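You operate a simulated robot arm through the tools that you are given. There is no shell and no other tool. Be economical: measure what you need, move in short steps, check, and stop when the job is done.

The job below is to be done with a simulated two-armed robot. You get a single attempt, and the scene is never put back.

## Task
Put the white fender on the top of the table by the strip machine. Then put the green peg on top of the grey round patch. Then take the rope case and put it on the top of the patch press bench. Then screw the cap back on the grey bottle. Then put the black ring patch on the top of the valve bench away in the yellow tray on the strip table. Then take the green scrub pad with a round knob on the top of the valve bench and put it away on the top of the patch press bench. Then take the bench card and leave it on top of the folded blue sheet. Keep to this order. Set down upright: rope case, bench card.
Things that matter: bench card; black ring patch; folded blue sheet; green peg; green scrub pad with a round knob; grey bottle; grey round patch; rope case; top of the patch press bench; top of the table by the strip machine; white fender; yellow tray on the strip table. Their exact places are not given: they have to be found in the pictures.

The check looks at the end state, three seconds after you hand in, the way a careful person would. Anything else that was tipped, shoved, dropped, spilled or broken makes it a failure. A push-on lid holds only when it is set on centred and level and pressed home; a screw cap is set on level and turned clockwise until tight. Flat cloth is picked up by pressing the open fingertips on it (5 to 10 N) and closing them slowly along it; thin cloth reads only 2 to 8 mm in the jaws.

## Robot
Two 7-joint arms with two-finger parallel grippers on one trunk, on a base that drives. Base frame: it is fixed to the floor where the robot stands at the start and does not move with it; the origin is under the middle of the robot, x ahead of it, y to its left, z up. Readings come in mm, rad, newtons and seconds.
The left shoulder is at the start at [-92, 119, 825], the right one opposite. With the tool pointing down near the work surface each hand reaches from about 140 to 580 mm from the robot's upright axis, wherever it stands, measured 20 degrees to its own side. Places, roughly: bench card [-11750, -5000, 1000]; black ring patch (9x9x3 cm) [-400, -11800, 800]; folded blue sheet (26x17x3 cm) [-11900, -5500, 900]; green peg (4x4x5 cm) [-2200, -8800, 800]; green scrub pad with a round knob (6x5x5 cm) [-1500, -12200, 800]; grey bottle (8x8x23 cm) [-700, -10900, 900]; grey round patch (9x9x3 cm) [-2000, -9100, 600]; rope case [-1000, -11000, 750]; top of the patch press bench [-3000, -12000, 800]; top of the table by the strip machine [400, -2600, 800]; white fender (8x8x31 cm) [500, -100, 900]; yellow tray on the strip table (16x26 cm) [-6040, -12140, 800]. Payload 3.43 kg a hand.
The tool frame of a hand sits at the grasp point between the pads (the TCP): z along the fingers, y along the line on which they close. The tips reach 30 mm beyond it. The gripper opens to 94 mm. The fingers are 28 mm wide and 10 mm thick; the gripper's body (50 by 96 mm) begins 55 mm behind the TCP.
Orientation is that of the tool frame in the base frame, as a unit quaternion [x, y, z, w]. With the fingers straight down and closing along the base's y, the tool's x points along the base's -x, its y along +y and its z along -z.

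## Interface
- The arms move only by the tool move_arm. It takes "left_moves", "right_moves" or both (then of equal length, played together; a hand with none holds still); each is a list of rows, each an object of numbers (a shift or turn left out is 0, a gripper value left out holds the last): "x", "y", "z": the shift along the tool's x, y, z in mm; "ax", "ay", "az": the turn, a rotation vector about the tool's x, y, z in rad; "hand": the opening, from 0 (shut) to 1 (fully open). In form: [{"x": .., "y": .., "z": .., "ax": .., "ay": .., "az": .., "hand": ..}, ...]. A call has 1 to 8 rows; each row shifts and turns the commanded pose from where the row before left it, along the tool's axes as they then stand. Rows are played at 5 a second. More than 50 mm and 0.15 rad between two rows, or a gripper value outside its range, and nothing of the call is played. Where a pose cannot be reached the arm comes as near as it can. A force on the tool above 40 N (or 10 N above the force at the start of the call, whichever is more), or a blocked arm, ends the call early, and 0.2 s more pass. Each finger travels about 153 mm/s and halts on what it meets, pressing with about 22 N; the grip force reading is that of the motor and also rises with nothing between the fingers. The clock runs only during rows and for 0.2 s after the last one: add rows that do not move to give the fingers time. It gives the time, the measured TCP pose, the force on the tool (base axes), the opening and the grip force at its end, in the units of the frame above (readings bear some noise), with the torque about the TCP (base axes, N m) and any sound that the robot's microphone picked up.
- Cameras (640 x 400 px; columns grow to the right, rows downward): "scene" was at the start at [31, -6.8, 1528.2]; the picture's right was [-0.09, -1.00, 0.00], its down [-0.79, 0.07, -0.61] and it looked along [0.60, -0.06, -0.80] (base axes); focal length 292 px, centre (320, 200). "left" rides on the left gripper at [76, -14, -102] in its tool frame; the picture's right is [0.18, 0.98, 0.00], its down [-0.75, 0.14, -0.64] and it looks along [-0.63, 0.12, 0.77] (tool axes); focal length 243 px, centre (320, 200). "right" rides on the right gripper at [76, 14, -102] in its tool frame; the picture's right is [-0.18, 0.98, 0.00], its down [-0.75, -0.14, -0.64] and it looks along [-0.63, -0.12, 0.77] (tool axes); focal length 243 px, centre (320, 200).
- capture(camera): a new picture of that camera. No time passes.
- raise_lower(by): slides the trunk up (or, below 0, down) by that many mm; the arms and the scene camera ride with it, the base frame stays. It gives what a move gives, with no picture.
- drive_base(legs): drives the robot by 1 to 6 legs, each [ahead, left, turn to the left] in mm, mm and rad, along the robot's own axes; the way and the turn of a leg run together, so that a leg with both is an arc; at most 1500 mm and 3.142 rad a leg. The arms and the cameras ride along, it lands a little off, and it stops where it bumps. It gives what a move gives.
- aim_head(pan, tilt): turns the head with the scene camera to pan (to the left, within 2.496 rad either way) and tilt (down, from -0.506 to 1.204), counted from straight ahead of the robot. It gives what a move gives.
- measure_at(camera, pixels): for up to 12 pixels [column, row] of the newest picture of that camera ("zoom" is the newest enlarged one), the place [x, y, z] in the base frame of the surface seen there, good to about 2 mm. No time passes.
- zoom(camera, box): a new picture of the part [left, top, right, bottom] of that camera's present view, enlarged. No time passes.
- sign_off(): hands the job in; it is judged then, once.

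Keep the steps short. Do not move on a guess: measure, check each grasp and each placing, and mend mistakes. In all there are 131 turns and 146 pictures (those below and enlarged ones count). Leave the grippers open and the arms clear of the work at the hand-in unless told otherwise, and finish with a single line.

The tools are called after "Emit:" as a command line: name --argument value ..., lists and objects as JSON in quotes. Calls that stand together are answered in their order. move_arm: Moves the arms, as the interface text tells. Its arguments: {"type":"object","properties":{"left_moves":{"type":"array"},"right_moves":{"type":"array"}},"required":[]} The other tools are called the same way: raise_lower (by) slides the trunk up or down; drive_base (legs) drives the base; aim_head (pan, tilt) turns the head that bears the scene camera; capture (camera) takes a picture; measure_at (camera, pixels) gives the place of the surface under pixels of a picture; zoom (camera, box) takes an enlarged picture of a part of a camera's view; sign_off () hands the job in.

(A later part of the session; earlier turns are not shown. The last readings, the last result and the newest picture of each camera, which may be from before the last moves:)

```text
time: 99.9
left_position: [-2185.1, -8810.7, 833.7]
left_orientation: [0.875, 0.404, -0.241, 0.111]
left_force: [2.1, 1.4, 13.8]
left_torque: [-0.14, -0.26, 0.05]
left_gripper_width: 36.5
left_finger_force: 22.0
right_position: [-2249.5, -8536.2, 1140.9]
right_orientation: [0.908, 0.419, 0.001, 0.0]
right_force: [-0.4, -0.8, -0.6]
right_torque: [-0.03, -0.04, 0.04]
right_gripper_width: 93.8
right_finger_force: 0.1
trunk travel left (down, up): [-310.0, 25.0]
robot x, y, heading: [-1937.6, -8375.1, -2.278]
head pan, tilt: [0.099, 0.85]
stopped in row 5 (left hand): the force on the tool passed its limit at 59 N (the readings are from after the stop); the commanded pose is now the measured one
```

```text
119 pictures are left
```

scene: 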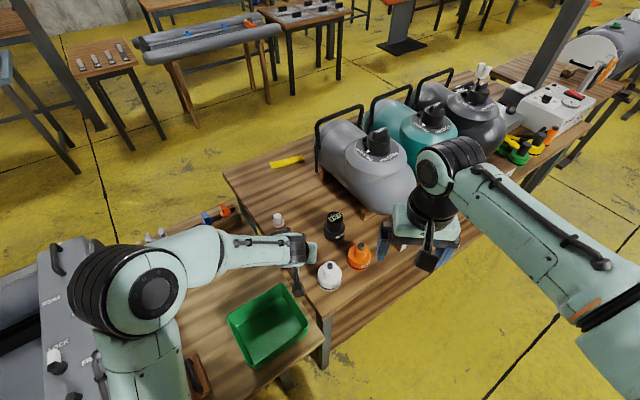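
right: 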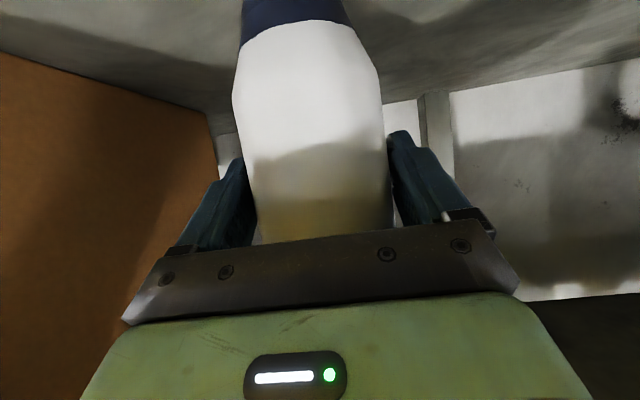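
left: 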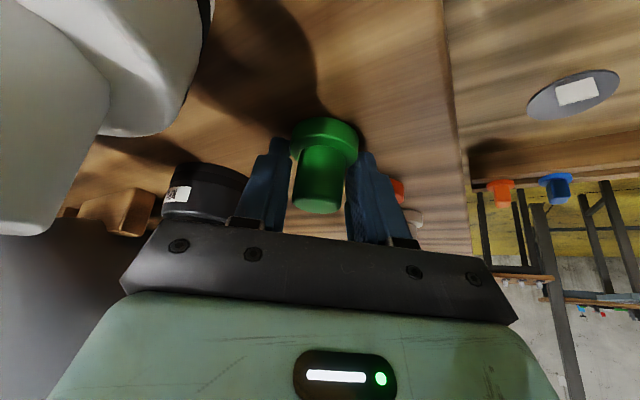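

The tips met the bench: its top here is about z 800, so the peg is only ~42 mm tall and the tips hold its wide flange. I'll open, pull back 17 mm along the fingers and grip the narrower body.

Emit:
move_arm --left_moves '[{"hand": 0.6}, {}, {"z": -17}, {}, {"hand": 0.1}, {}, {}, {}]'

Emit:
capture --camera "left"

```text
time: 101.7
left_position: [-2178.6, -8804.7, 845.9]
left_orientation: [0.876, 0.405, -0.239, 0.11]
left_force: [0.8, -0.6, -0.3]
left_torque: [0.0, -0.01, 0.01]
left_gripper_width: 24.0
left_finger_force: 22.2
right_position: [-2248.7, -8536.7, 1141.0]
right_orientation: [0.908, 0.419, 0.001, 0.0]
right_force: [0.0, 0.0, 0.3]
right_torque: [-0.01, 0.02, -0.01]
right_gripper_width: 93.8
right_finger_force: 0.0
trunk travel left (down, up): [-310.0, 25.0]
robot x, y, heading: [-1939.6, -8377.2, -2.276]
head pan, tilt: [0.099, 0.85]
```

```text
118 pictures are left
```

left: 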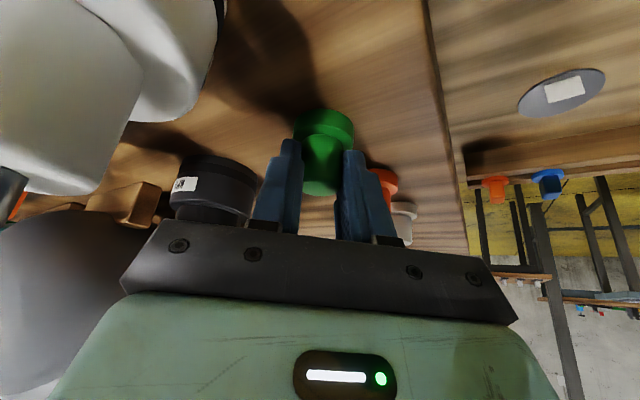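

The body is gripped at 24 mm. I'll lift along the fingers' axis by 160 mm and check.

Emit:
move_arm --left_moves '[{"z": -25}, {"z": -45}, {"z": -45}, {"z": -45}, {}]'

Emit:
capture --camera "scene"

```text
time: 102.9
left_position: [-2123.8, -8742.2, 982.5]
left_orientation: [0.876, 0.404, -0.239, 0.11]
left_force: [-0.3, 0.2, -0.8]
left_torque: [0.03, 0.0, 0.03]
left_gripper_width: 24.3
left_finger_force: 21.8
right_position: [-2250.4, -8535.9, 1140.7]
right_orientation: [0.908, 0.419, 0.0, 0.0]
right_force: [-0.3, 0.1, 0.3]
right_torque: [0.01, -0.03, 0.01]
right_gripper_width: 94.1
right_finger_force: 0.1
trunk travel left (down, up): [-310.0, 25.0]
robot x, y, heading: [-1937.7, -8373.6, -2.275]
head pan, tilt: [0.099, 0.85]
```

```text
117 pictures are left
```

scene: 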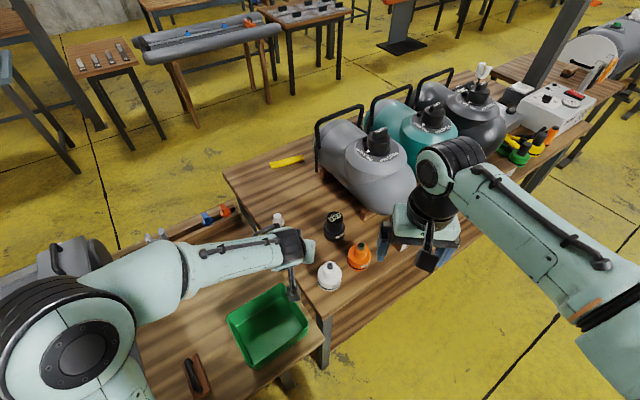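

The peg is held. I'll turn left to face -y and step right 150 mm and ahead 70 mm, so the patch lies ahead-left of me.

Emit:
drive_base --legs '[[0, 0, 0.705], [70, -152, 0]]'

Emit:
aim_head --pan 0.1 --tilt 0.75

Emit:
capture --camera "scene"

```text
time: 106.4
left_position: [-1934.7, -8785.0, 982.7]
left_orientation: [0.686, 0.679, -0.188, 0.184]
left_force: [-0.2, 0.5, -1.1]
left_torque: [-0.04, 0.0, -0.01]
left_gripper_width: 24.3
left_finger_force: 21.7
right_position: [-2162.3, -8706.3, 1141.3]
right_orientation: [0.712, 0.702, -0.001, 0.0]
right_force: [-0.1, 0.7, 0.7]
right_torque: [0.01, 0.0, 0.01]
right_gripper_width: 93.9
right_finger_force: 0.1
trunk travel left (down, up): [-310.0, 25.0]
robot x, y, heading: [-2035.9, -8378.0, -1.583]
head pan, tilt: [0.099, 0.85]
stopped in leg 2: the robot was blocked; the commanded pose is now the measured one
```

```text
time: 107.1
left_position: [-1936.5, -8784.7, 983.4]
left_orientation: [0.687, 0.678, -0.187, 0.184]
left_force: [0.1, 0.3, -0.9]
left_torque: [0.03, 0.01, -0.02]
left_gripper_width: 24.3
left_finger_force: 22.2
right_position: [-2164.6, -8706.9, 1141.5]
right_orientation: [0.712, 0.702, 0.0, 0.0]
right_force: [0.4, 0.1, -0.3]
right_torque: [0.01, -0.05, 0.0]
right_gripper_width: 94.1
right_finger_force: 0.0
trunk travel left (down, up): [-310.0, 25.0]
robot x, y, heading: [-2029.4, -8380.9, -1.583]
head pan, tilt: [0.099, 0.75]
```

```text
116 pictures are left
```

scene: 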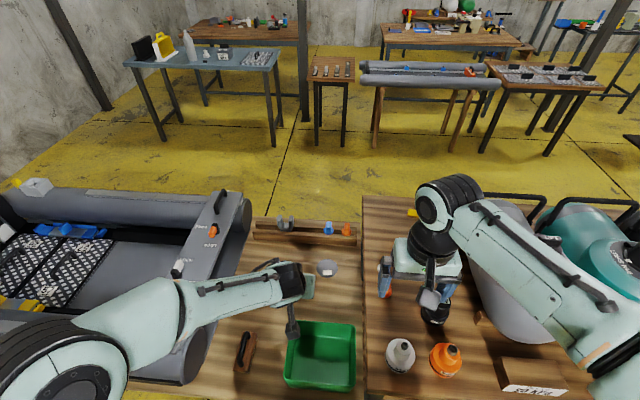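

I was blocked at (-2030,-8380), probably a leg; nothing looks disturbed. I'll stay here and test whether the left arm reaches above the patch at about (-1993,-9078,783) with the same tilt.

Emit:
move_arm --left_moves '[{"z": 40, "x": -19.3, "y": -6.7}, {"z": 40, "x": -19.3, "y": -6.7}, {"z": 40, "x": -19.3, "y": -6.7}, {"z": 40, "x": -19.3, "y": -6.7}, {"z": 40, "x": -19.3, "y": -6.7}, {"z": 40, "x": -19.3, "y": -6.7}, {"z": 40, "x": -19.3, "y": -6.7}, {"z": 40, "x": -19.3, "y": -6.7}]'

Emit:
capture --camera "scene"

```text
time: 108.9
left_position: [-1986.2, -9049.9, 795.9]
left_orientation: [0.687, 0.678, -0.187, 0.183]
left_force: [0.8, 1.1, -0.5]
left_torque: [0.01, 0.04, 0.0]
left_gripper_width: 24.4
left_finger_force: 21.9
left hand out of reach, approached as far as the arm can: row 8
right_position: [-2163.4, -8706.5, 1140.5]
right_orientation: [0.712, 0.702, 0.0, 0.0]
right_force: [0.1, 0.1, -0.3]
right_torque: [-0.02, 0.05, 0.01]
right_gripper_width: 94.1
right_finger_force: 0.0
trunk travel left (down, up): [-310.0, 25.0]
robot x, y, heading: [-2032.6, -8383.4, -1.586]
head pan, tilt: [0.099, 0.75]
```

```text
115 pictures are left
```

scene: 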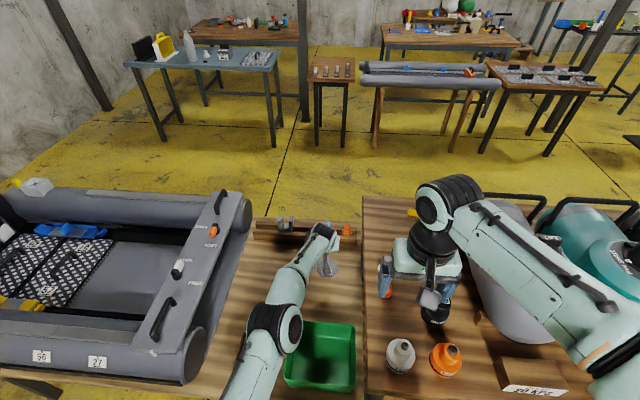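

The arm reaches y -9050 and I need about 25 mm more. I'll look down to see what blocked the base.

Emit:
aim_head --pan -0.15 --tilt 1.2

Emit:
capture --camera "scene"

```text
time: 109.8
left_position: [-1986.8, -9052.2, 796.8]
left_orientation: [0.687, 0.678, -0.187, 0.184]
left_force: [-0.8, -0.5, -0.4]
left_torque: [0.02, 0.03, 0.01]
left_gripper_width: 23.9
left_finger_force: 21.8
right_position: [-2165.0, -8706.8, 1141.3]
right_orientation: [0.712, 0.702, -0.001, 0.0]
right_force: [0.1, 0.2, 0.1]
right_torque: [0.01, -0.01, 0.02]
right_gripper_width: 94.0
right_finger_force: 0.0
trunk travel left (down, up): [-310.0, 25.0]
robot x, y, heading: [-2031.2, -8381.8, -1.582]
head pan, tilt: [-0.15, 1.201]
```

```text
114 pictures are left
```

scene: 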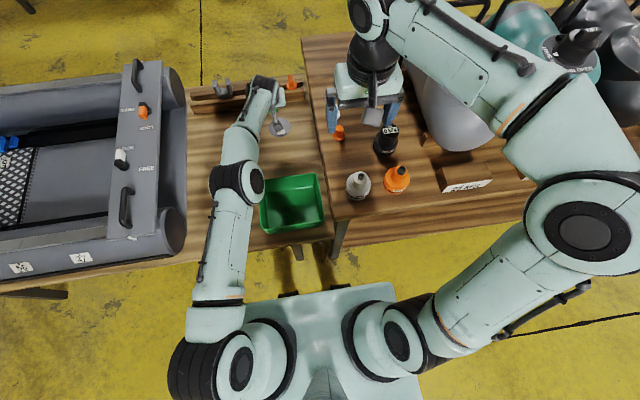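

I'll measure the legs (337,248), (296,252) and my own base bits (287,292), (340,287).

Emit:
measure_at --camera "scene" --pixels '[[337, 250], [297, 253], [287, 293], [342, 288], [310, 282], [332, 258], [540, 230], [275, 130], [283, 118]]'

```text
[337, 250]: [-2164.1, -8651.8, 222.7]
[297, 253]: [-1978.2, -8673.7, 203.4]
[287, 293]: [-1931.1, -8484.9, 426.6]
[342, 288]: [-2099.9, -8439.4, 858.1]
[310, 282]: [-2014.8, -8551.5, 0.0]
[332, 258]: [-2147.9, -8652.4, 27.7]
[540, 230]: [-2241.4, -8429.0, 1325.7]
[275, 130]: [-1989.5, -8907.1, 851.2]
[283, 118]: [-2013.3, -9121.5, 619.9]
```

The base front is clear of both legs, so I won't force it. Turning the robot right ~0.45 rad swings the left shoulder forward by over 60 mm, which is enough. I'll retract the arm the way it came, then turn.

Emit:
move_arm --left_moves '[{"z": -40, "x": 19.3, "y": 6.7}, {"z": -40, "x": 19.3, "y": 6.7}, {"z": -40, "x": 19.3, "y": 6.7}, {"z": -40, "x": 19.3, "y": 6.7}, {"z": -40, "x": 19.3, "y": 6.7}, {"z": -40, "x": 16}, {"z": -40, "x": 10}, {}]'

Emit:
drive_base --legs '[[0, 0, -0.45]]'

Emit:
aim_head --pan 0.45 --tilt 0.85

Emit:
capture --camera "scene"

```text
time: 111.6
left_position: [-1947.4, -8805.0, 975.5]
left_orientation: [0.686, 0.678, -0.187, 0.184]
left_force: [0.2, -0.2, 1.5]
left_torque: [0.06, 0.0, 0.0]
left_gripper_width: 24.2
left_finger_force: 22.1
right_position: [-2164.8, -8707.8, 1141.1]
right_orientation: [0.712, 0.702, 0.0, 0.0]
right_force: [-0.2, 0.1, 0.2]
right_torque: [-0.03, -0.03, 0.0]
right_gripper_width: 93.9
right_finger_force: 0.0
trunk travel left (down, up): [-310.0, 25.0]
robot x, y, heading: [-2026.5, -8384.2, -1.583]
head pan, tilt: [-0.15, 1.201]
```

```text
time: 113.3
left_position: [-2136.5, -8799.9, 975.5]
left_orientation: [0.819, 0.511, -0.222, 0.137]
left_force: [0.1, -0.1, -0.6]
left_torque: [0.03, -0.02, -0.01]
left_gripper_width: 24.0
left_finger_force: 22.3
right_position: [-2290.1, -8618.4, 1141.8]
right_orientation: [0.849, 0.529, 0.001, 0.001]
right_force: [-0.8, -0.1, 0.2]
right_torque: [-0.03, -0.01, -0.01]
right_gripper_width: 94.0
right_finger_force: 0.0
trunk travel left (down, up): [-310.0, 25.0]
robot x, y, heading: [-2033.2, -8383.4, -2.026]
head pan, tilt: [-0.15, 1.201]
```

```text
time: 114.3
left_position: [-2136.6, -8800.4, 975.5]
left_orientation: [0.818, 0.512, -0.223, 0.139]
left_force: [-0.3, 0.3, -0.3]
left_torque: [0.0, 0.0, 0.02]
left_gripper_width: 24.2
left_finger_force: 22.0
right_position: [-2291.1, -8618.3, 1140.2]
right_orientation: [0.849, 0.529, 0.0, 0.0]
right_force: [0.0, 0.4, 0.9]
right_torque: [0.0, -0.02, -0.04]
right_gripper_width: 93.8
right_finger_force: 0.0
trunk travel left (down, up): [-310.0, 25.0]
robot x, y, heading: [-2033.9, -8380.9, -2.029]
head pan, tilt: [0.45, 0.85]
```

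```text
113 pictures are left
```

scene: 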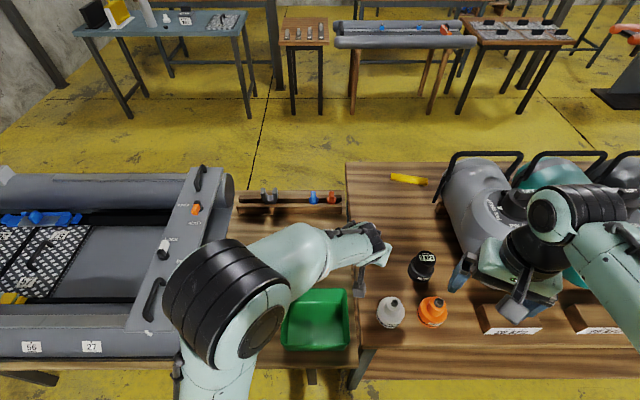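

Clear so far. I'll yaw the left hand 0.28 rad left and move it left off the bench at this height, then over the patch.

Emit:
move_arm --left_moves '[{"ax": -0.07, "az": -0.121}, {"ax": -0.07, "az": -0.121}, {"z": 9.1, "x": -15.8, "y": 39.6}, {"z": 9.1, "x": -15.8, "y": 39.6}, {"z": 9.1, "x": -15.8, "y": 39.6}, {"z": 9.1, "x": -15.8, "y": 39.6}, {}]'

Emit:
move_arm --left_moves '[{"z": 39.5, "x": -10, "y": 5.1}, {"z": 39.5, "x": -10, "y": 5.1}, {"z": 39.5, "x": -10, "y": 5.1}, {"z": 39.5, "x": -10, "y": 5.1}, {"z": 39.5, "x": -10, "y": 5.1}, {"z": 39.5, "x": -10, "y": 5.1}, {}]'

Emit:
capture --camera "left"

Emit:
capture --camera "scene"

```text
time: 115.9
left_position: [-1994.6, -8899.2, 977.5]
left_orientation: [0.739, 0.62, -0.203, 0.168]
left_force: [-0.4, 0.8, -0.4]
left_torque: [-0.03, 0.0, 0.03]
left_gripper_width: 24.1
left_finger_force: 22.5
right_position: [-2291.2, -8618.1, 1142.0]
right_orientation: [0.849, 0.529, 0.0, 0.0]
right_force: [0.0, -0.2, 0.2]
right_torque: [-0.01, -0.02, -0.02]
right_gripper_width: 94.2
right_finger_force: 0.0
trunk travel left (down, up): [-310.0, 25.0]
robot x, y, heading: [-2031.5, -8381.3, -2.029]
head pan, tilt: [0.45, 0.85]
```

```text
time: 117.5
left_position: [-1992.1, -9072.6, 804.3]
left_orientation: [0.739, 0.62, -0.202, 0.167]
left_force: [-0.2, 0.5, -1.0]
left_torque: [0.05, -0.01, 0.05]
left_gripper_width: 24.1
left_finger_force: 21.7
right_position: [-2291.5, -8617.6, 1141.3]
right_orientation: [0.848, 0.529, 0.0, -0.001]
right_force: [0.2, -0.2, 0.0]
right_torque: [-0.03, 0.0, 0.01]
right_gripper_width: 94.0
right_finger_force: 0.0
trunk travel left (down, up): [-310.0, 25.0]
robot x, y, heading: [-2032.9, -8386.0, -2.023]
head pan, tilt: [0.45, 0.85]
```

```text
112 pictures are left
```

left: 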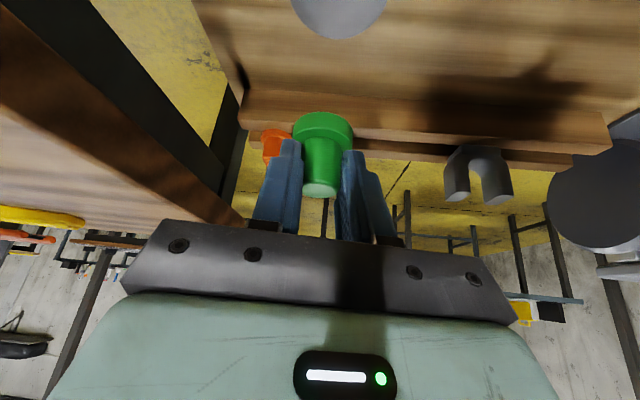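

```text
111 pictures are left
```

scene: 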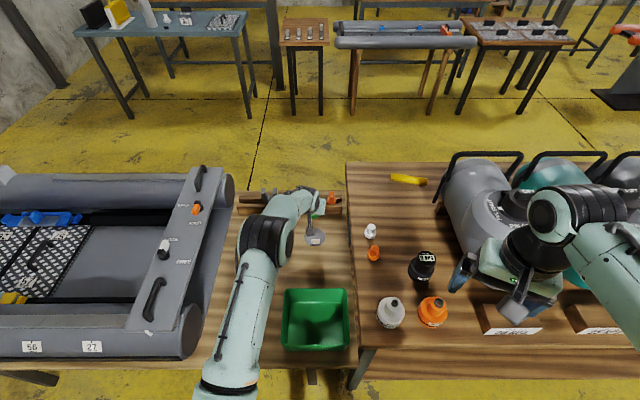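

Reach is fine here. I'll measure the patch again and the peg in hand to align the final descent.

Emit:
measure_at --camera "left" --pixels '[[320, 190], [296, 8], [384, 8], [340, 35], [323, 125]]'

Emit:
zoom --camera "scene" --box '[280, 190, 360, 250]'

Emit:
measure_at --camera "zoom" --pixels '[[210, 380], [360, 380], [285, 425], [320, 180], [330, 320], [380, 340]]'

```text
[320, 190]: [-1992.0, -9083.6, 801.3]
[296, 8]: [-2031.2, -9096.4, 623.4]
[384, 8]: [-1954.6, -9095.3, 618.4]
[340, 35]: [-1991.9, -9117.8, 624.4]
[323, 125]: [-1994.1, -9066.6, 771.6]
```

```text
6.67 times, centred on (320, 220) of scene
```

zoom: 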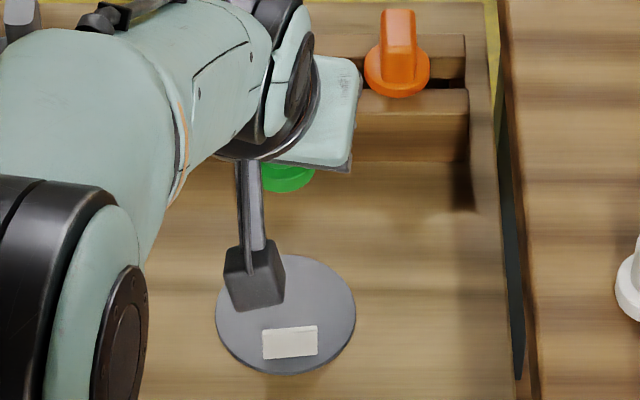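

```text
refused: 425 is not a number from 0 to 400
```

Emit:
measure_at --camera "zoom" --pixels '[[219, 315], [352, 315], [285, 371], [302, 259], [290, 182], [290, 340]]'

```text
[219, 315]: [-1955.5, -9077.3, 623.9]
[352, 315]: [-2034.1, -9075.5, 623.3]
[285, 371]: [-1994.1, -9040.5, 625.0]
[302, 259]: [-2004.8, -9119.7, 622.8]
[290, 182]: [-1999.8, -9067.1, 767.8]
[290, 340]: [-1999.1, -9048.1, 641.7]
```

One label point reads z 642, so the label may be a raised tag. I'll measure across it.

Emit:
measure_at --camera "zoom" --pixels '[[270, 330], [290, 329], [312, 329], [270, 342], [312, 342], [290, 350], [290, 357], [270, 355], [290, 320], [320, 340], [258, 345]]'

Emit:
zoom --camera "scene" --box '[304, 225, 328, 245]'

```text
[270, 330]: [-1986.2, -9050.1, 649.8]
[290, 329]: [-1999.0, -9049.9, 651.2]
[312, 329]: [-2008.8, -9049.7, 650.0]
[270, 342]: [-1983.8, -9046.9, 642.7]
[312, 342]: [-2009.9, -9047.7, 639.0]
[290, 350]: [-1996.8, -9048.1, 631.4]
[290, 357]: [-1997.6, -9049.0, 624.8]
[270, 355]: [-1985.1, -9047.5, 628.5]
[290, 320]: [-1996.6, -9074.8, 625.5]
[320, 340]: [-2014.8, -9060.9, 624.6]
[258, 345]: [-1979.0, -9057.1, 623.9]
```

```text
16.00 times, centred on (316, 235) of scene
```

zoom: 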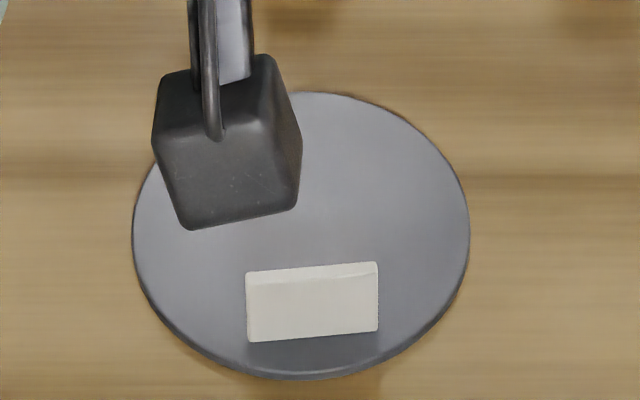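

The patch carries a small upright tag at y ≈ -9050, 26 mm high. I'll set the peg just behind it, centred on about (-1996,-9087), and come down to 5 mm above the patch first.

Emit:
move_arm --left_moves '[{"z": 29.1, "x": 14, "y": -0.7}, {"z": 29.1, "x": 14, "y": -0.7}, {"z": 29.1, "x": 14, "y": -0.7}, {"z": 29.1, "x": 14, "y": -0.8}, {}]'

Emit:
capture --camera "left"

Emit:
zoom --camera "scene" --box '[270, 180, 370, 260]'

```text
time: 118.7
left_position: [-1995.7, -9083.0, 672.5]
left_orientation: [0.739, 0.621, -0.201, 0.167]
left_force: [-0.1, 0.4, -0.1]
left_torque: [0.01, 0.01, -0.03]
left_gripper_width: 24.5
left_finger_force: 21.9
right_position: [-2290.7, -8618.4, 1142.4]
right_orientation: [0.849, 0.528, 0.0, 0.0]
right_force: [0.4, -0.2, -0.5]
right_torque: [0.0, -0.01, -0.02]
right_gripper_width: 93.8
right_finger_force: 0.0
trunk travel left (down, up): [-310.0, 25.0]
robot x, y, heading: [-2030.5, -8379.5, -2.023]
head pan, tilt: [0.45, 0.85]
```

```text
108 pictures are left
```

left: 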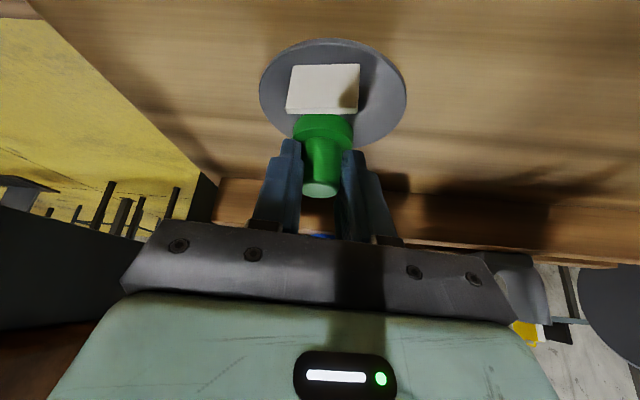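

```text
5.00 times, centred on (320, 220) of scene
```

zoom: 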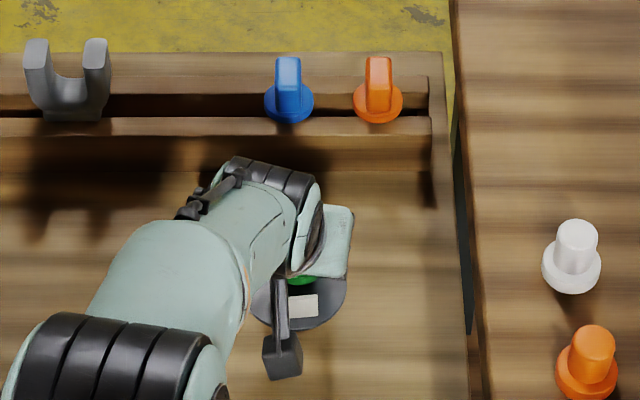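

The peg is behind the tag, just above the patch. I'll check the gap: flange front (322,120), tag top edge (325,108), patch beyond (390,130).

Emit:
measure_at --camera "left" --pixels '[[322, 122], [322, 128], [322, 108], [325, 90], [320, 190], [299, 128], [349, 128], [380, 120], [320, 140]]'

```text
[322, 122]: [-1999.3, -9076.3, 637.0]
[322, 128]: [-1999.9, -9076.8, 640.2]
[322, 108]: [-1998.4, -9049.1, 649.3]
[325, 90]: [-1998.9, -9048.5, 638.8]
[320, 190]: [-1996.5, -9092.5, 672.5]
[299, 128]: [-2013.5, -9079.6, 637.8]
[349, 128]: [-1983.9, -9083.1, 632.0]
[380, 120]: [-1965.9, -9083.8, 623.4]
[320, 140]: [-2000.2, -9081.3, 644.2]
```

The flange is 26 mm behind the tag. I'll shift it 7 mm toward the tag for centring, then creep down to contact.

Emit:
move_arm --left_moves '[{"z": -3.4, "x": 6, "y": -1.2}, {}, {"z": 0.9, "x": 0.5}, {"z": 0.9, "x": 0.5}, {"z": 0.9, "x": 0.5}, {}]'

```text
time: 120.1
left_position: [-1998.4, -9075.7, 669.4]
left_orientation: [0.739, 0.621, -0.203, 0.167]
left_force: [-0.5, -0.6, -0.6]
left_torque: [-0.02, 0.0, 0.0]
left_gripper_width: 24.5
left_finger_force: 22.3
right_position: [-2291.4, -8618.9, 1141.0]
right_orientation: [0.848, 0.53, 0.001, 0.0]
right_force: [-0.4, 0.0, 1.2]
right_torque: [0.01, 0.0, 0.0]
right_gripper_width: 94.3
right_finger_force: 0.0
trunk travel left (down, up): [-310.0, 25.0]
robot x, y, heading: [-2030.8, -8378.9, -2.029]
head pan, tilt: [0.45, 0.85]
```

No contact yet, so I'll keep creeping.

Emit:
move_arm --left_moves '[{"z": 0.9, "x": 0.5}, {}, {"z": 0.9, "x": 0.5}, {}, {"z": 0.9, "x": 0.5}, {}]'

```text
time: 121.5
left_position: [-1998.5, -9078.1, 668.6]
left_orientation: [0.737, 0.621, -0.203, 0.17]
left_force: [0.7, 1.7, 11.7]
left_torque: [0.02, -0.01, -0.01]
left_gripper_width: 24.3
left_finger_force: 22.6
right_position: [-2290.9, -8617.6, 1140.4]
right_orientation: [0.849, 0.529, 0.0, 0.0]
right_force: [-0.1, 0.9, -0.8]
right_torque: [0.01, -0.02, -0.04]
right_gripper_width: 93.8
right_finger_force: 0.2
trunk travel left (down, up): [-310.0, 25.0]
robot x, y, heading: [-2033.9, -8384.9, -2.031]
head pan, tilt: [0.45, 0.85]
```

There is contact at 11.7 N. I'll ease up 1 mm, open, and retreat along the fingers.

Emit:
move_arm --left_moves '[{"z": -0.9, "x": -0.5}, {"hand": 0.4}, {"hand": 0.6}, {}, {"z": -30}, {"z": -40}, {"z": -40}, {"z": -40}]'

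Emit:
capture --camera "left"

```text
time: 123.3
left_position: [-1985.1, -9002.3, 797.7]
left_orientation: [0.739, 0.62, -0.202, 0.168]
left_force: [0.2, 0.3, -1.0]
left_torque: [-0.04, 0.01, -0.01]
left_gripper_width: 56.5
left_finger_force: 0.0
right_position: [-2291.6, -8618.3, 1140.8]
right_orientation: [0.848, 0.529, 0.0, 0.001]
right_force: [-0.1, -0.3, -0.6]
right_torque: [0.0, -0.01, -0.03]
right_gripper_width: 94.3
right_finger_force: 0.0
trunk travel left (down, up): [-310.0, 25.0]
robot x, y, heading: [-2033.7, -8379.7, -2.033]
head pan, tilt: [0.45, 0.85]
```

```text
106 pictures are left
```

left: 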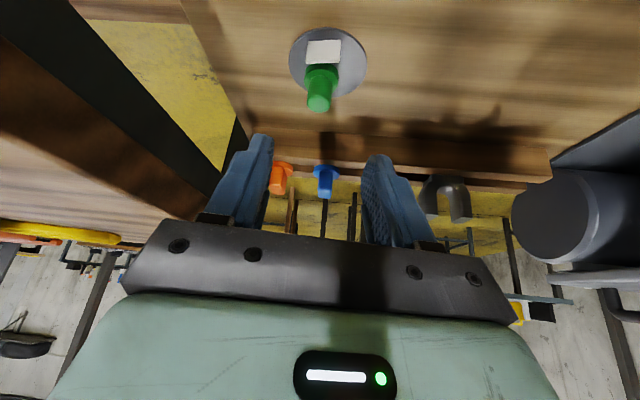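

The green peg stands on the grey patch behind its tag. I'll retract the left arm up and back and straighten it, then back away and sidestep left toward the gap past the boat.

Emit:
move_arm --left_moves '[{"z": -40, "x": 18}, {"z": -40, "x": 18}, {"z": -40, "x": 18}, {"z": -40, "x": 18}, {"z": -40, "x": 18}, {"z": -45}, {"z": -45}, {}]'

Emit:
move_arm --left_moves '[{"ay": 0.13, "hand": 1}, {"ay": 0.13}, {"ay": 0.13}, {"ay": 0.134}, {"az": 0.14}, {"az": 0.14}, {}]'

Emit:
drive_base --legs '[[-400, 0, 0.45], [0, 1200, 0]]'

Emit:
aim_head --pan 0.2 --tilt 0.45

Emit:
capture --camera "scene"

```text
time: 125.1
left_position: [-1943.1, -8781.0, 1002.0]
left_orientation: [0.739, 0.621, -0.201, 0.168]
left_force: [-0.3, 0.3, -0.3]
left_torque: [-0.01, -0.02, 0.03]
left_gripper_width: 56.6
left_finger_force: 0.0
right_position: [-2291.4, -8620.2, 1140.4]
right_orientation: [0.849, 0.529, 0.0, 0.0]
right_force: [-0.6, 0.0, 0.9]
right_torque: [0.01, 0.03, 0.02]
right_gripper_width: 93.8
right_finger_force: 0.0
trunk travel left (down, up): [-310.0, 25.0]
robot x, y, heading: [-2029.9, -8380.3, -2.029]
head pan, tilt: [0.45, 0.85]
```

```text
time: 126.7
left_position: [-1944.3, -8781.6, 1000.9]
left_orientation: [0.848, 0.529, -0.003, 0.002]
left_force: [0.7, 0.3, -0.6]
left_torque: [0.0, 0.01, 0.01]
left_gripper_width: 94.0
left_finger_force: 0.1
right_position: [-2291.1, -8619.1, 1140.8]
right_orientation: [0.849, 0.529, 0.0, 0.0]
right_force: [0.9, 0.7, -0.7]
right_torque: [0.02, -0.03, 0.01]
right_gripper_width: 94.0
right_finger_force: 0.0
trunk travel left (down, up): [-310.0, 25.0]
robot x, y, heading: [-2032.6, -8380.7, -2.025]
head pan, tilt: [0.45, 0.85]
```

```text
time: 139.5
left_position: [-498.3, -8308.1, 1002.0]
left_orientation: [0.705, 0.709, -0.002, 0.002]
left_force: [0.5, 0.3, 0.7]
left_torque: [0.01, 0.0, 0.02]
left_gripper_width: 94.0
left_finger_force: 0.1
right_position: [-879.3, -8317.5, 1141.4]
right_orientation: [0.705, 0.71, 0.0, -0.001]
right_force: [-0.1, -0.5, 0.7]
right_torque: [0.05, 0.02, 0.0]
right_gripper_width: 94.0
right_finger_force: 0.1
trunk travel left (down, up): [-310.0, 25.0]
robot x, y, heading: [-754.3, -7987.2, -1.563]
head pan, tilt: [0.45, 0.85]
```

```text
time: 140.3
left_position: [-496.6, -8308.3, 1001.7]
left_orientation: [0.704, 0.71, -0.003, 0.001]
left_force: [-0.4, -0.7, 0.4]
left_torque: [-0.02, 0.02, -0.05]
left_gripper_width: 93.8
left_finger_force: 0.0
right_position: [-879.7, -8316.9, 1141.4]
right_orientation: [0.705, 0.709, 0.0, 0.0]
right_force: [-0.1, 0.1, 0.1]
right_torque: [0.01, 0.02, 0.0]
right_gripper_width: 94.0
right_finger_force: 0.1
trunk travel left (down, up): [-310.0, 25.0]
robot x, y, heading: [-752.8, -7985.8, -1.563]
head pan, tilt: [0.201, 0.45]
```

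```text
105 pictures are left
```

scene: 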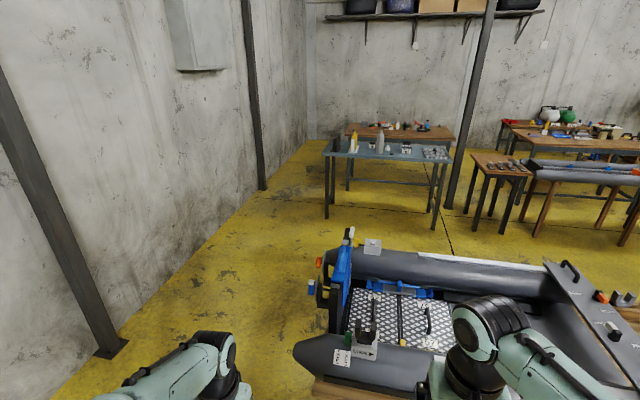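

I see the blue table at (390,150) with the grey bottle, and free floor left of the boat. I'll measure the boat's left end, the wall and the blue table.

Emit:
measure_at --camera "scene" --pixels '[[310, 290], [298, 352], [110, 350], [327, 215], [434, 225], [330, 153], [448, 158], [263, 188], [380, 142], [445, 205], [475, 210], [250, 280]]'

Emit:
zoom --camera "scene" --box '[310, 100, 470, 220]'

```text
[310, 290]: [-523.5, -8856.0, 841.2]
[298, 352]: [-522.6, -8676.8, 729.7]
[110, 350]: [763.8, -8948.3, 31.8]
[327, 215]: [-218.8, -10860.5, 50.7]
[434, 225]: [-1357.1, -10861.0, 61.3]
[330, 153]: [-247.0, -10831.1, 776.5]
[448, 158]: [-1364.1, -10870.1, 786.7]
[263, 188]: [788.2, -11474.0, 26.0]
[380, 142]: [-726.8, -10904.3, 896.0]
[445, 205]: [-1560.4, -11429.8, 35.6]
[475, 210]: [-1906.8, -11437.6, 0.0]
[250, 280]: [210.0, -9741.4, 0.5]
```

```text
3.33 times, centred on (390, 160) of scene
```

zoom: 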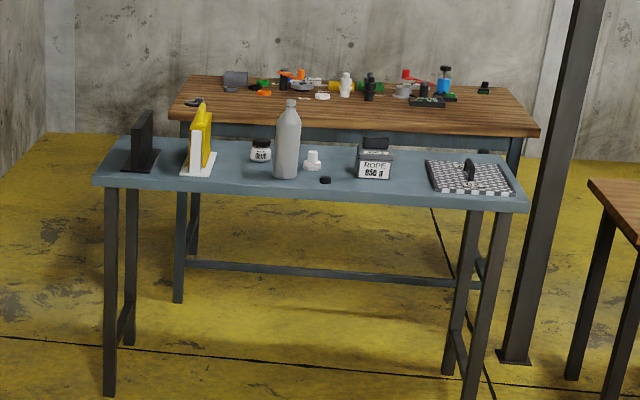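

The way round the boat's left end is free (boat end x -523, wall column x 760). I'll drive around to stand in front of the blue table.

Emit:
drive_base --legs '[[0, 850, 0], [1500, 0, 0], [600, 0, 0], [0, -1000, 0], [150, 0, 0]]'

Emit:
aim_head --pan 0 --tilt 0.6

Emit:
capture --camera "scene"

```text
time: 168.1
left_position: [-553.9, -10579.2, 1001.3]
left_orientation: [0.687, 0.726, -0.003, 0.002]
left_force: [-0.1, 0.7, 0.5]
left_torque: [0.05, -0.01, 0.02]
left_gripper_width: 93.8
left_finger_force: 0.1
right_position: [-934.1, -10604.9, 1140.7]
right_orientation: [0.688, 0.725, 0.0, 0.0]
right_force: [-0.2, -0.9, 0.6]
right_torque: [0.03, -0.01, 0.03]
right_gripper_width: 94.0
right_finger_force: 0.1
trunk travel left (down, up): [-310.0, 25.0]
robot x, y, heading: [-818.6, -10274.2, -1.516]
head pan, tilt: [0.201, 0.45]
```

```text
time: 168.8
left_position: [-552.8, -10579.6, 1001.3]
left_orientation: [0.688, 0.726, -0.003, 0.001]
left_force: [-0.2, -0.4, 0.1]
left_torque: [-0.01, -0.01, -0.03]
left_gripper_width: 93.8
left_finger_force: 0.2
right_position: [-934.4, -10605.3, 1141.2]
right_orientation: [0.689, 0.725, -0.001, 0.0]
right_force: [0.4, -0.1, 0.8]
right_torque: [0.04, -0.04, -0.03]
right_gripper_width: 93.8
right_finger_force: 0.0
trunk travel left (down, up): [-310.0, 25.0]
robot x, y, heading: [-824.0, -10274.0, -1.518]
head pan, tilt: [0.0, 0.6]
```

```text
103 pictures are left
```

scene: 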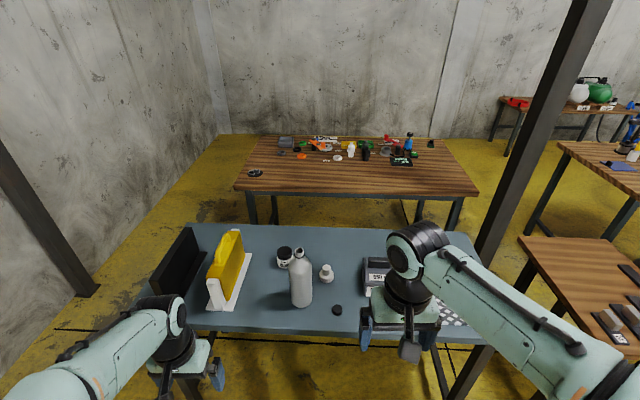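

I'll enlarge the table to inspect the bottle, its cap and the rope case.

Emit:
zoom --camera "scene" --box '[250, 230, 410, 330]'

Emit:
measure_at --camera "scene" --pixels '[[300, 252], [300, 264], [300, 295], [292, 290], [310, 290], [337, 309], [327, 272], [377, 265], [377, 277], [366, 290], [350, 325], [284, 258]]'

Emit:
capture --camera "right"

```text
4.00 times, centred on (330, 280) of scene
```

zoom: 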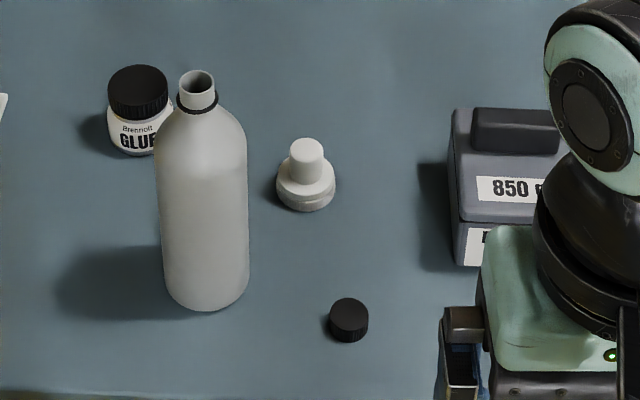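

```text
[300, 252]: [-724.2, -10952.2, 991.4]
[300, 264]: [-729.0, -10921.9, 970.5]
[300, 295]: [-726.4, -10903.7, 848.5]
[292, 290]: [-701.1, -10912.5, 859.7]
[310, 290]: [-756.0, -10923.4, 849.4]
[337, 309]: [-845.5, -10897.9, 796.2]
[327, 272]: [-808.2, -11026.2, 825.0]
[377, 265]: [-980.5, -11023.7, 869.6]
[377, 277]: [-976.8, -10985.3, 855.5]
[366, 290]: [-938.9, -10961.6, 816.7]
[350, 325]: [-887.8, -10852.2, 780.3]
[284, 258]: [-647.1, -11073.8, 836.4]
```

```text
101 pictures are left
```

right: 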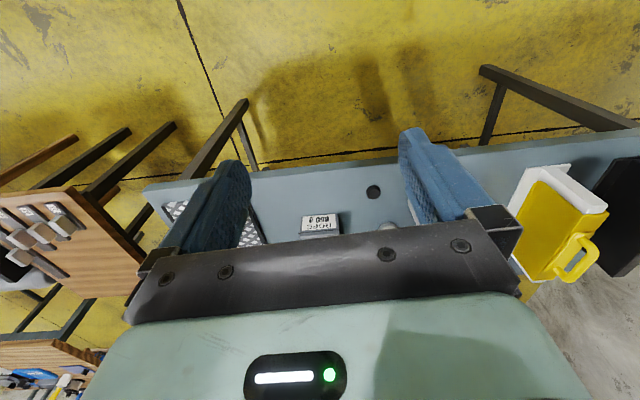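

The bottle is open, with its black cap at (-846,-10898) on the table. The rope case is near (-985,-11010) with a handle on top. I'll raise the left hand, then drive 272 mm ahead and 76 mm right with a small turn, so the right hand comes near the case.

Emit:
move_arm --left_moves '[{"z": -40}, {"z": -40}, {"z": -40}, {}]'

Emit:
drive_base --legs '[[272, -76, -0.053]]'

Emit:
aim_head --pan -0.15 --tilt 0.85

Emit:
capture --camera "scene"

Emit:
capture --camera "right"

```text
time: 169.8
left_position: [-552.8, -10576.8, 1122.4]
left_orientation: [0.687, 0.727, -0.003, 0.002]
left_force: [0.3, 1.4, -0.4]
left_torque: [0.0, 0.01, -0.02]
left_gripper_width: 93.8
left_finger_force: 0.1
right_position: [-933.2, -10605.4, 1142.1]
right_orientation: [0.688, 0.726, 0.0, 0.001]
right_force: [0.5, 0.6, 0.2]
right_torque: [-0.01, 0.02, 0.03]
right_gripper_width: 94.0
right_finger_force: 0.1
trunk travel left (down, up): [-310.0, 25.0]
robot x, y, heading: [-824.0, -10270.6, -1.518]
head pan, tilt: [0.0, 0.6]
```

```text
time: 171.8
left_position: [-641.1, -10863.2, 1123.1]
left_orientation: [0.709, 0.705, -0.003, 0.001]
left_force: [0.0, -0.9, 0.6]
left_torque: [-0.01, -0.03, -0.01]
left_gripper_width: 94.0
left_finger_force: 0.1
right_position: [-1022.7, -10867.8, 1141.0]
right_orientation: [0.71, 0.704, 0.0, 0.0]
right_force: [1.0, 1.0, -1.2]
right_torque: [0.04, -0.03, -0.01]
right_gripper_width: 94.2
right_finger_force: 0.1
trunk travel left (down, up): [-310.0, 25.0]
robot x, y, heading: [-893.2, -10541.2, -1.573]
head pan, tilt: [0.0, 0.6]
```

```text
time: 172.5
left_position: [-640.4, -10863.6, 1122.4]
left_orientation: [0.709, 0.706, -0.004, 0.002]
left_force: [0.4, -0.3, 0.5]
left_torque: [0.03, 0.06, 0.0]
left_gripper_width: 94.1
left_finger_force: 0.0
right_position: [-1023.4, -10867.9, 1140.2]
right_orientation: [0.709, 0.705, 0.001, 0.0]
right_force: [-0.8, 0.2, 0.2]
right_torque: [-0.03, -0.02, 0.01]
right_gripper_width: 93.9
right_finger_force: 0.1
trunk travel left (down, up): [-310.0, 25.0]
robot x, y, heading: [-896.4, -10543.4, -1.577]
head pan, tilt: [-0.15, 0.85]
```

```text
100 pictures are left
```

scene: 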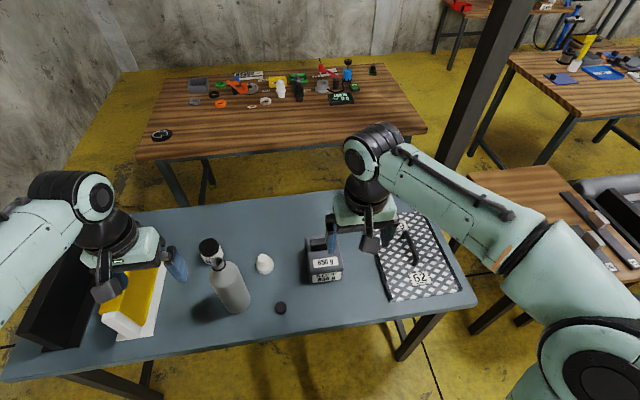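

```text
99 pictures are left
```

right: 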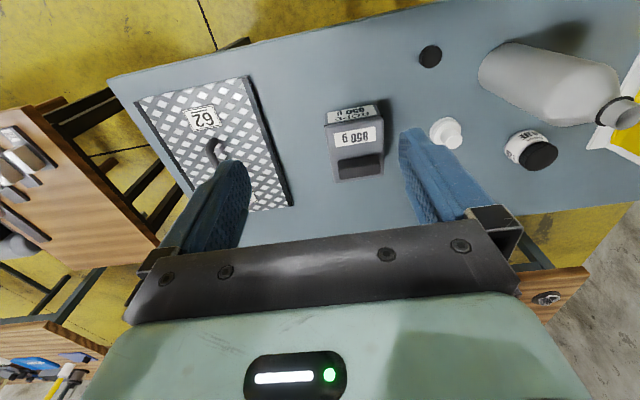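

The case is fully visible in the right hand view at (355,140). I'll enlarge and measure it.

Emit:
zoom --camera "right" --box '[300, 80, 420, 200]'

Emit:
measure_at --camera "right" --pixels '[[328, 114], [378, 102], [330, 150], [383, 150], [338, 160], [380, 155], [340, 170], [378, 168], [355, 178], [357, 165], [354, 115], [330, 125]]'

```text
3.33 times, centred on (360, 140) of right
```

zoom: 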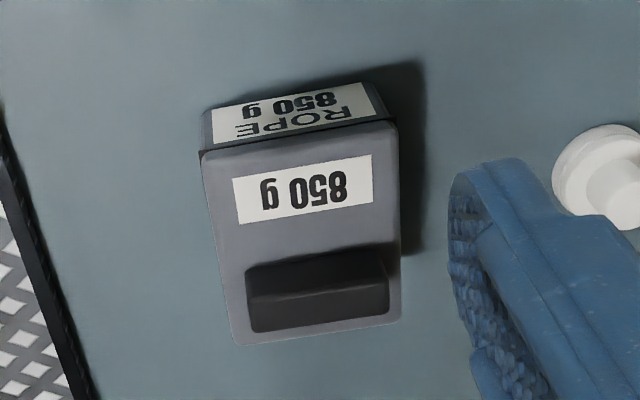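

```text
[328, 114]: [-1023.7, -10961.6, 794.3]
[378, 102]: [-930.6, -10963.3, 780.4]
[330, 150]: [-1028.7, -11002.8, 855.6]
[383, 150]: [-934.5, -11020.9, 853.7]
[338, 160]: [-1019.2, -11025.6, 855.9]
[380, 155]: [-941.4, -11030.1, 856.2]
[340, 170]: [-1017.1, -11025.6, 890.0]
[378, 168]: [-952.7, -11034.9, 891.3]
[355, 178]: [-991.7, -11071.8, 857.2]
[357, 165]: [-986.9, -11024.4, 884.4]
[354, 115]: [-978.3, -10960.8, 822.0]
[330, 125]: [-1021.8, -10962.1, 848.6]
```

The case is about 95 x 113 mm with its top at z 856, and the handle ridge runs along x up to z 891. I'll measure the handle's thickness in y.

Emit:
measure_at --camera "zoom" --pixels '[[315, 255], [315, 265], [315, 280], [315, 290], [315, 300], [315, 310], [315, 318], [315, 326], [252, 300], [384, 285], [248, 322], [388, 305]]'

Emit:
move_arm --right_moves '[{"az": 0.15, "y": 6, "x": -15}, {"az": 0.15}, {"az": 0.15}, {"az": 0.15}, {"az": 0.15}, {"az": 0.15}, {"az": 0.15}, {"az": 0.15}]'

Emit:
move_arm --right_moves '[{"az": 0.15}, {"az": 0.15}, {"az": 0.07}, {}]'

```text
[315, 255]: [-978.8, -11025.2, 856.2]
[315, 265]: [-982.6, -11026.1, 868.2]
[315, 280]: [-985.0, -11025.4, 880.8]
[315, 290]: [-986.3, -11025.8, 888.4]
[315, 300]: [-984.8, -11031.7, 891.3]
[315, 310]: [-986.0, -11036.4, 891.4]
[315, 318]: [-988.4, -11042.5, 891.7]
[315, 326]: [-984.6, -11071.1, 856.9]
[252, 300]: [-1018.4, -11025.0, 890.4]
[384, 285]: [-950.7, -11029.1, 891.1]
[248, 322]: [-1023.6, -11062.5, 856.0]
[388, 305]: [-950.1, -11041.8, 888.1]
```

```text
time: 174.3
left_position: [-640.7, -10864.3, 1122.0]
left_orientation: [0.709, 0.706, -0.003, 0.001]
left_force: [-0.2, 0.5, -0.6]
left_torque: [0.02, 0.01, -0.01]
left_gripper_width: 94.0
left_finger_force: 0.1
right_position: [-1016.8, -10883.7, 1140.9]
right_orientation: [0.984, 0.18, 0.0, 0.0]
right_force: [1.0, -1.1, -0.4]
right_torque: [0.01, 0.01, 0.01]
right_gripper_width: 93.9
right_finger_force: 0.1
trunk travel left (down, up): [-310.0, 25.0]
robot x, y, heading: [-891.8, -10545.7, -1.577]
head pan, tilt: [-0.15, 0.85]
```

```text
time: 175.3
left_position: [-640.6, -10864.0, 1123.1]
left_orientation: [0.709, 0.706, -0.003, 0.002]
left_force: [0.6, -0.5, -1.0]
left_torque: [0.0, -0.02, 0.03]
left_gripper_width: 94.2
left_finger_force: 0.1
right_position: [-1016.6, -10884.5, 1141.4]
right_orientation: [1.0, -0.003, 0.0, -0.001]
right_force: [0.1, -0.6, 1.2]
right_torque: [-0.01, 0.01, 0.01]
right_gripper_width: 93.8
right_finger_force: 0.2
trunk travel left (down, up): [-310.0, 25.0]
robot x, y, heading: [-891.9, -10545.9, -1.569]
head pan, tilt: [-0.15, 0.85]
```

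The handle is 20 mm thick, centred at (-984,-11035). The right hand is now turned to close along y. I'll move above the handle and look.

Emit:
move_arm --right_moves '[{"x": 5.4, "y": 25.1, "z": 33.5}, {"x": 5.4, "y": 25.1, "z": 33.5}, {"x": 5.4, "y": 25.1, "z": 33.5}, {"x": 5.4, "y": 25.1, "z": 33.5}, {"x": 5.4, "y": 25.1, "z": 33.5}, {"x": 5.4, "y": 25.1, "z": 33.5}, {}]'

Emit:
capture --camera "right"

```text
time: 176.9
left_position: [-640.0, -10863.4, 1123.5]
left_orientation: [0.709, 0.705, -0.004, 0.002]
left_force: [0.3, 0.2, -0.3]
left_torque: [0.0, -0.04, -0.03]
left_gripper_width: 94.0
left_finger_force: 0.0
right_position: [-984.6, -11035.8, 942.0]
right_orientation: [1.0, -0.002, 0.0, 0.002]
right_force: [0.7, 0.0, -0.9]
right_torque: [-0.01, 0.01, -0.02]
right_gripper_width: 94.1
right_finger_force: 0.0
trunk travel left (down, up): [-310.0, 25.0]
robot x, y, heading: [-895.1, -10540.1, -1.578]
head pan, tilt: [-0.15, 0.85]
```

```text
97 pictures are left
```

right: 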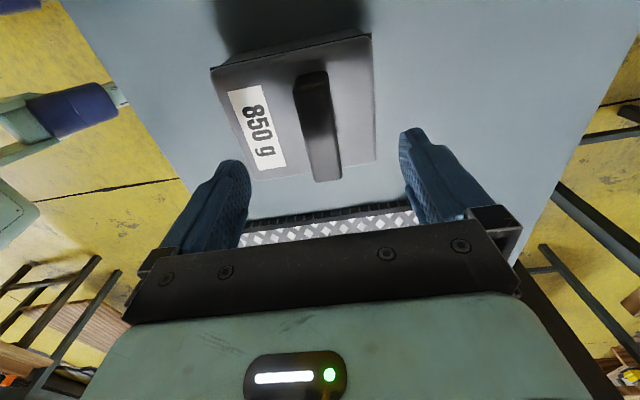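

The handle lies centred between the fingers. I'll lower 52 mm, with tips just above the lid, and close.

Emit:
move_arm --right_moves '[{"z": 30}, {"z": 22}, {}, {"hand": 0.1}, {}, {}, {}]'

Emit:
capture --camera "right"

```text
time: 178.5
left_position: [-640.5, -10863.6, 1121.5]
left_orientation: [0.709, 0.705, -0.003, 0.002]
left_force: [0.0, -0.6, -0.5]
left_torque: [-0.02, 0.02, 0.01]
left_gripper_width: 93.8
left_finger_force: 0.0
right_position: [-985.1, -11035.2, 890.1]
right_orientation: [1.0, -0.003, -0.001, 0.0]
right_force: [-0.4, -0.9, 0.0]
right_torque: [-0.07, 0.04, -0.09]
right_gripper_width: 28.2
right_finger_force: 21.3
trunk travel left (down, up): [-310.0, 25.0]
robot x, y, heading: [-893.0, -10543.3, -1.579]
head pan, tilt: [-0.15, 0.85]
```

```text
96 pictures are left
```

right: 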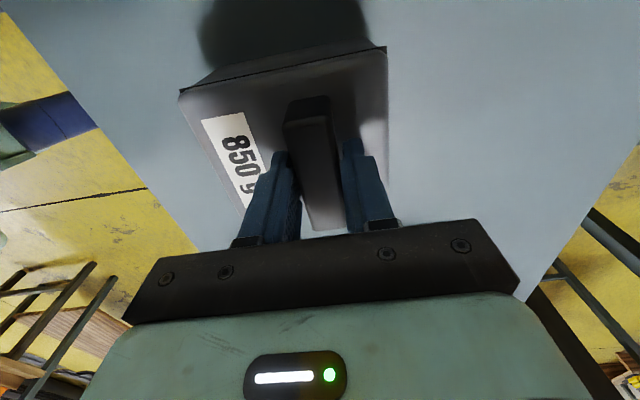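

The handle is gripped at 28 mm. I'll lift 20 mm, check the force, then lift further.

Emit:
move_arm --right_moves '[{"z": -10}, {"z": -10}, {}, {}]'

Emit:
capture --camera "scene"

```text
time: 179.5
left_position: [-641.1, -10863.7, 1123.1]
left_orientation: [0.709, 0.705, -0.004, 0.002]
left_force: [0.6, -0.1, -1.0]
left_torque: [0.0, -0.02, -0.01]
left_gripper_width: 93.9
left_finger_force: 0.1
right_position: [-985.4, -11035.6, 908.2]
right_orientation: [1.0, -0.002, 0.0, -0.001]
right_force: [0.2, -1.2, -8.9]
right_torque: [-0.13, 0.01, 0.01]
right_gripper_width: 24.0
right_finger_force: 21.3
trunk travel left (down, up): [-310.0, 25.0]
robot x, y, heading: [-887.2, -10543.1, -1.579]
head pan, tilt: [-0.15, 0.85]
```

```text
95 pictures are left
```

scene: 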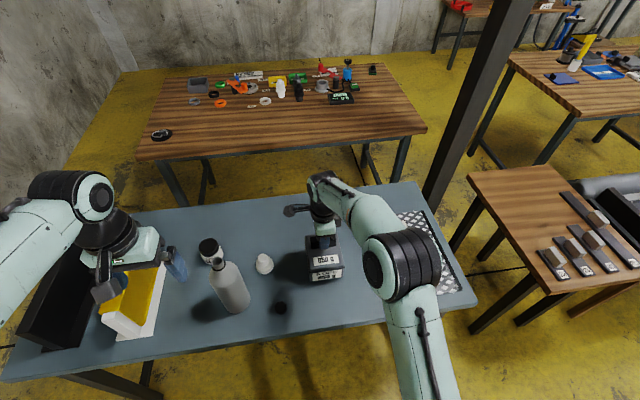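

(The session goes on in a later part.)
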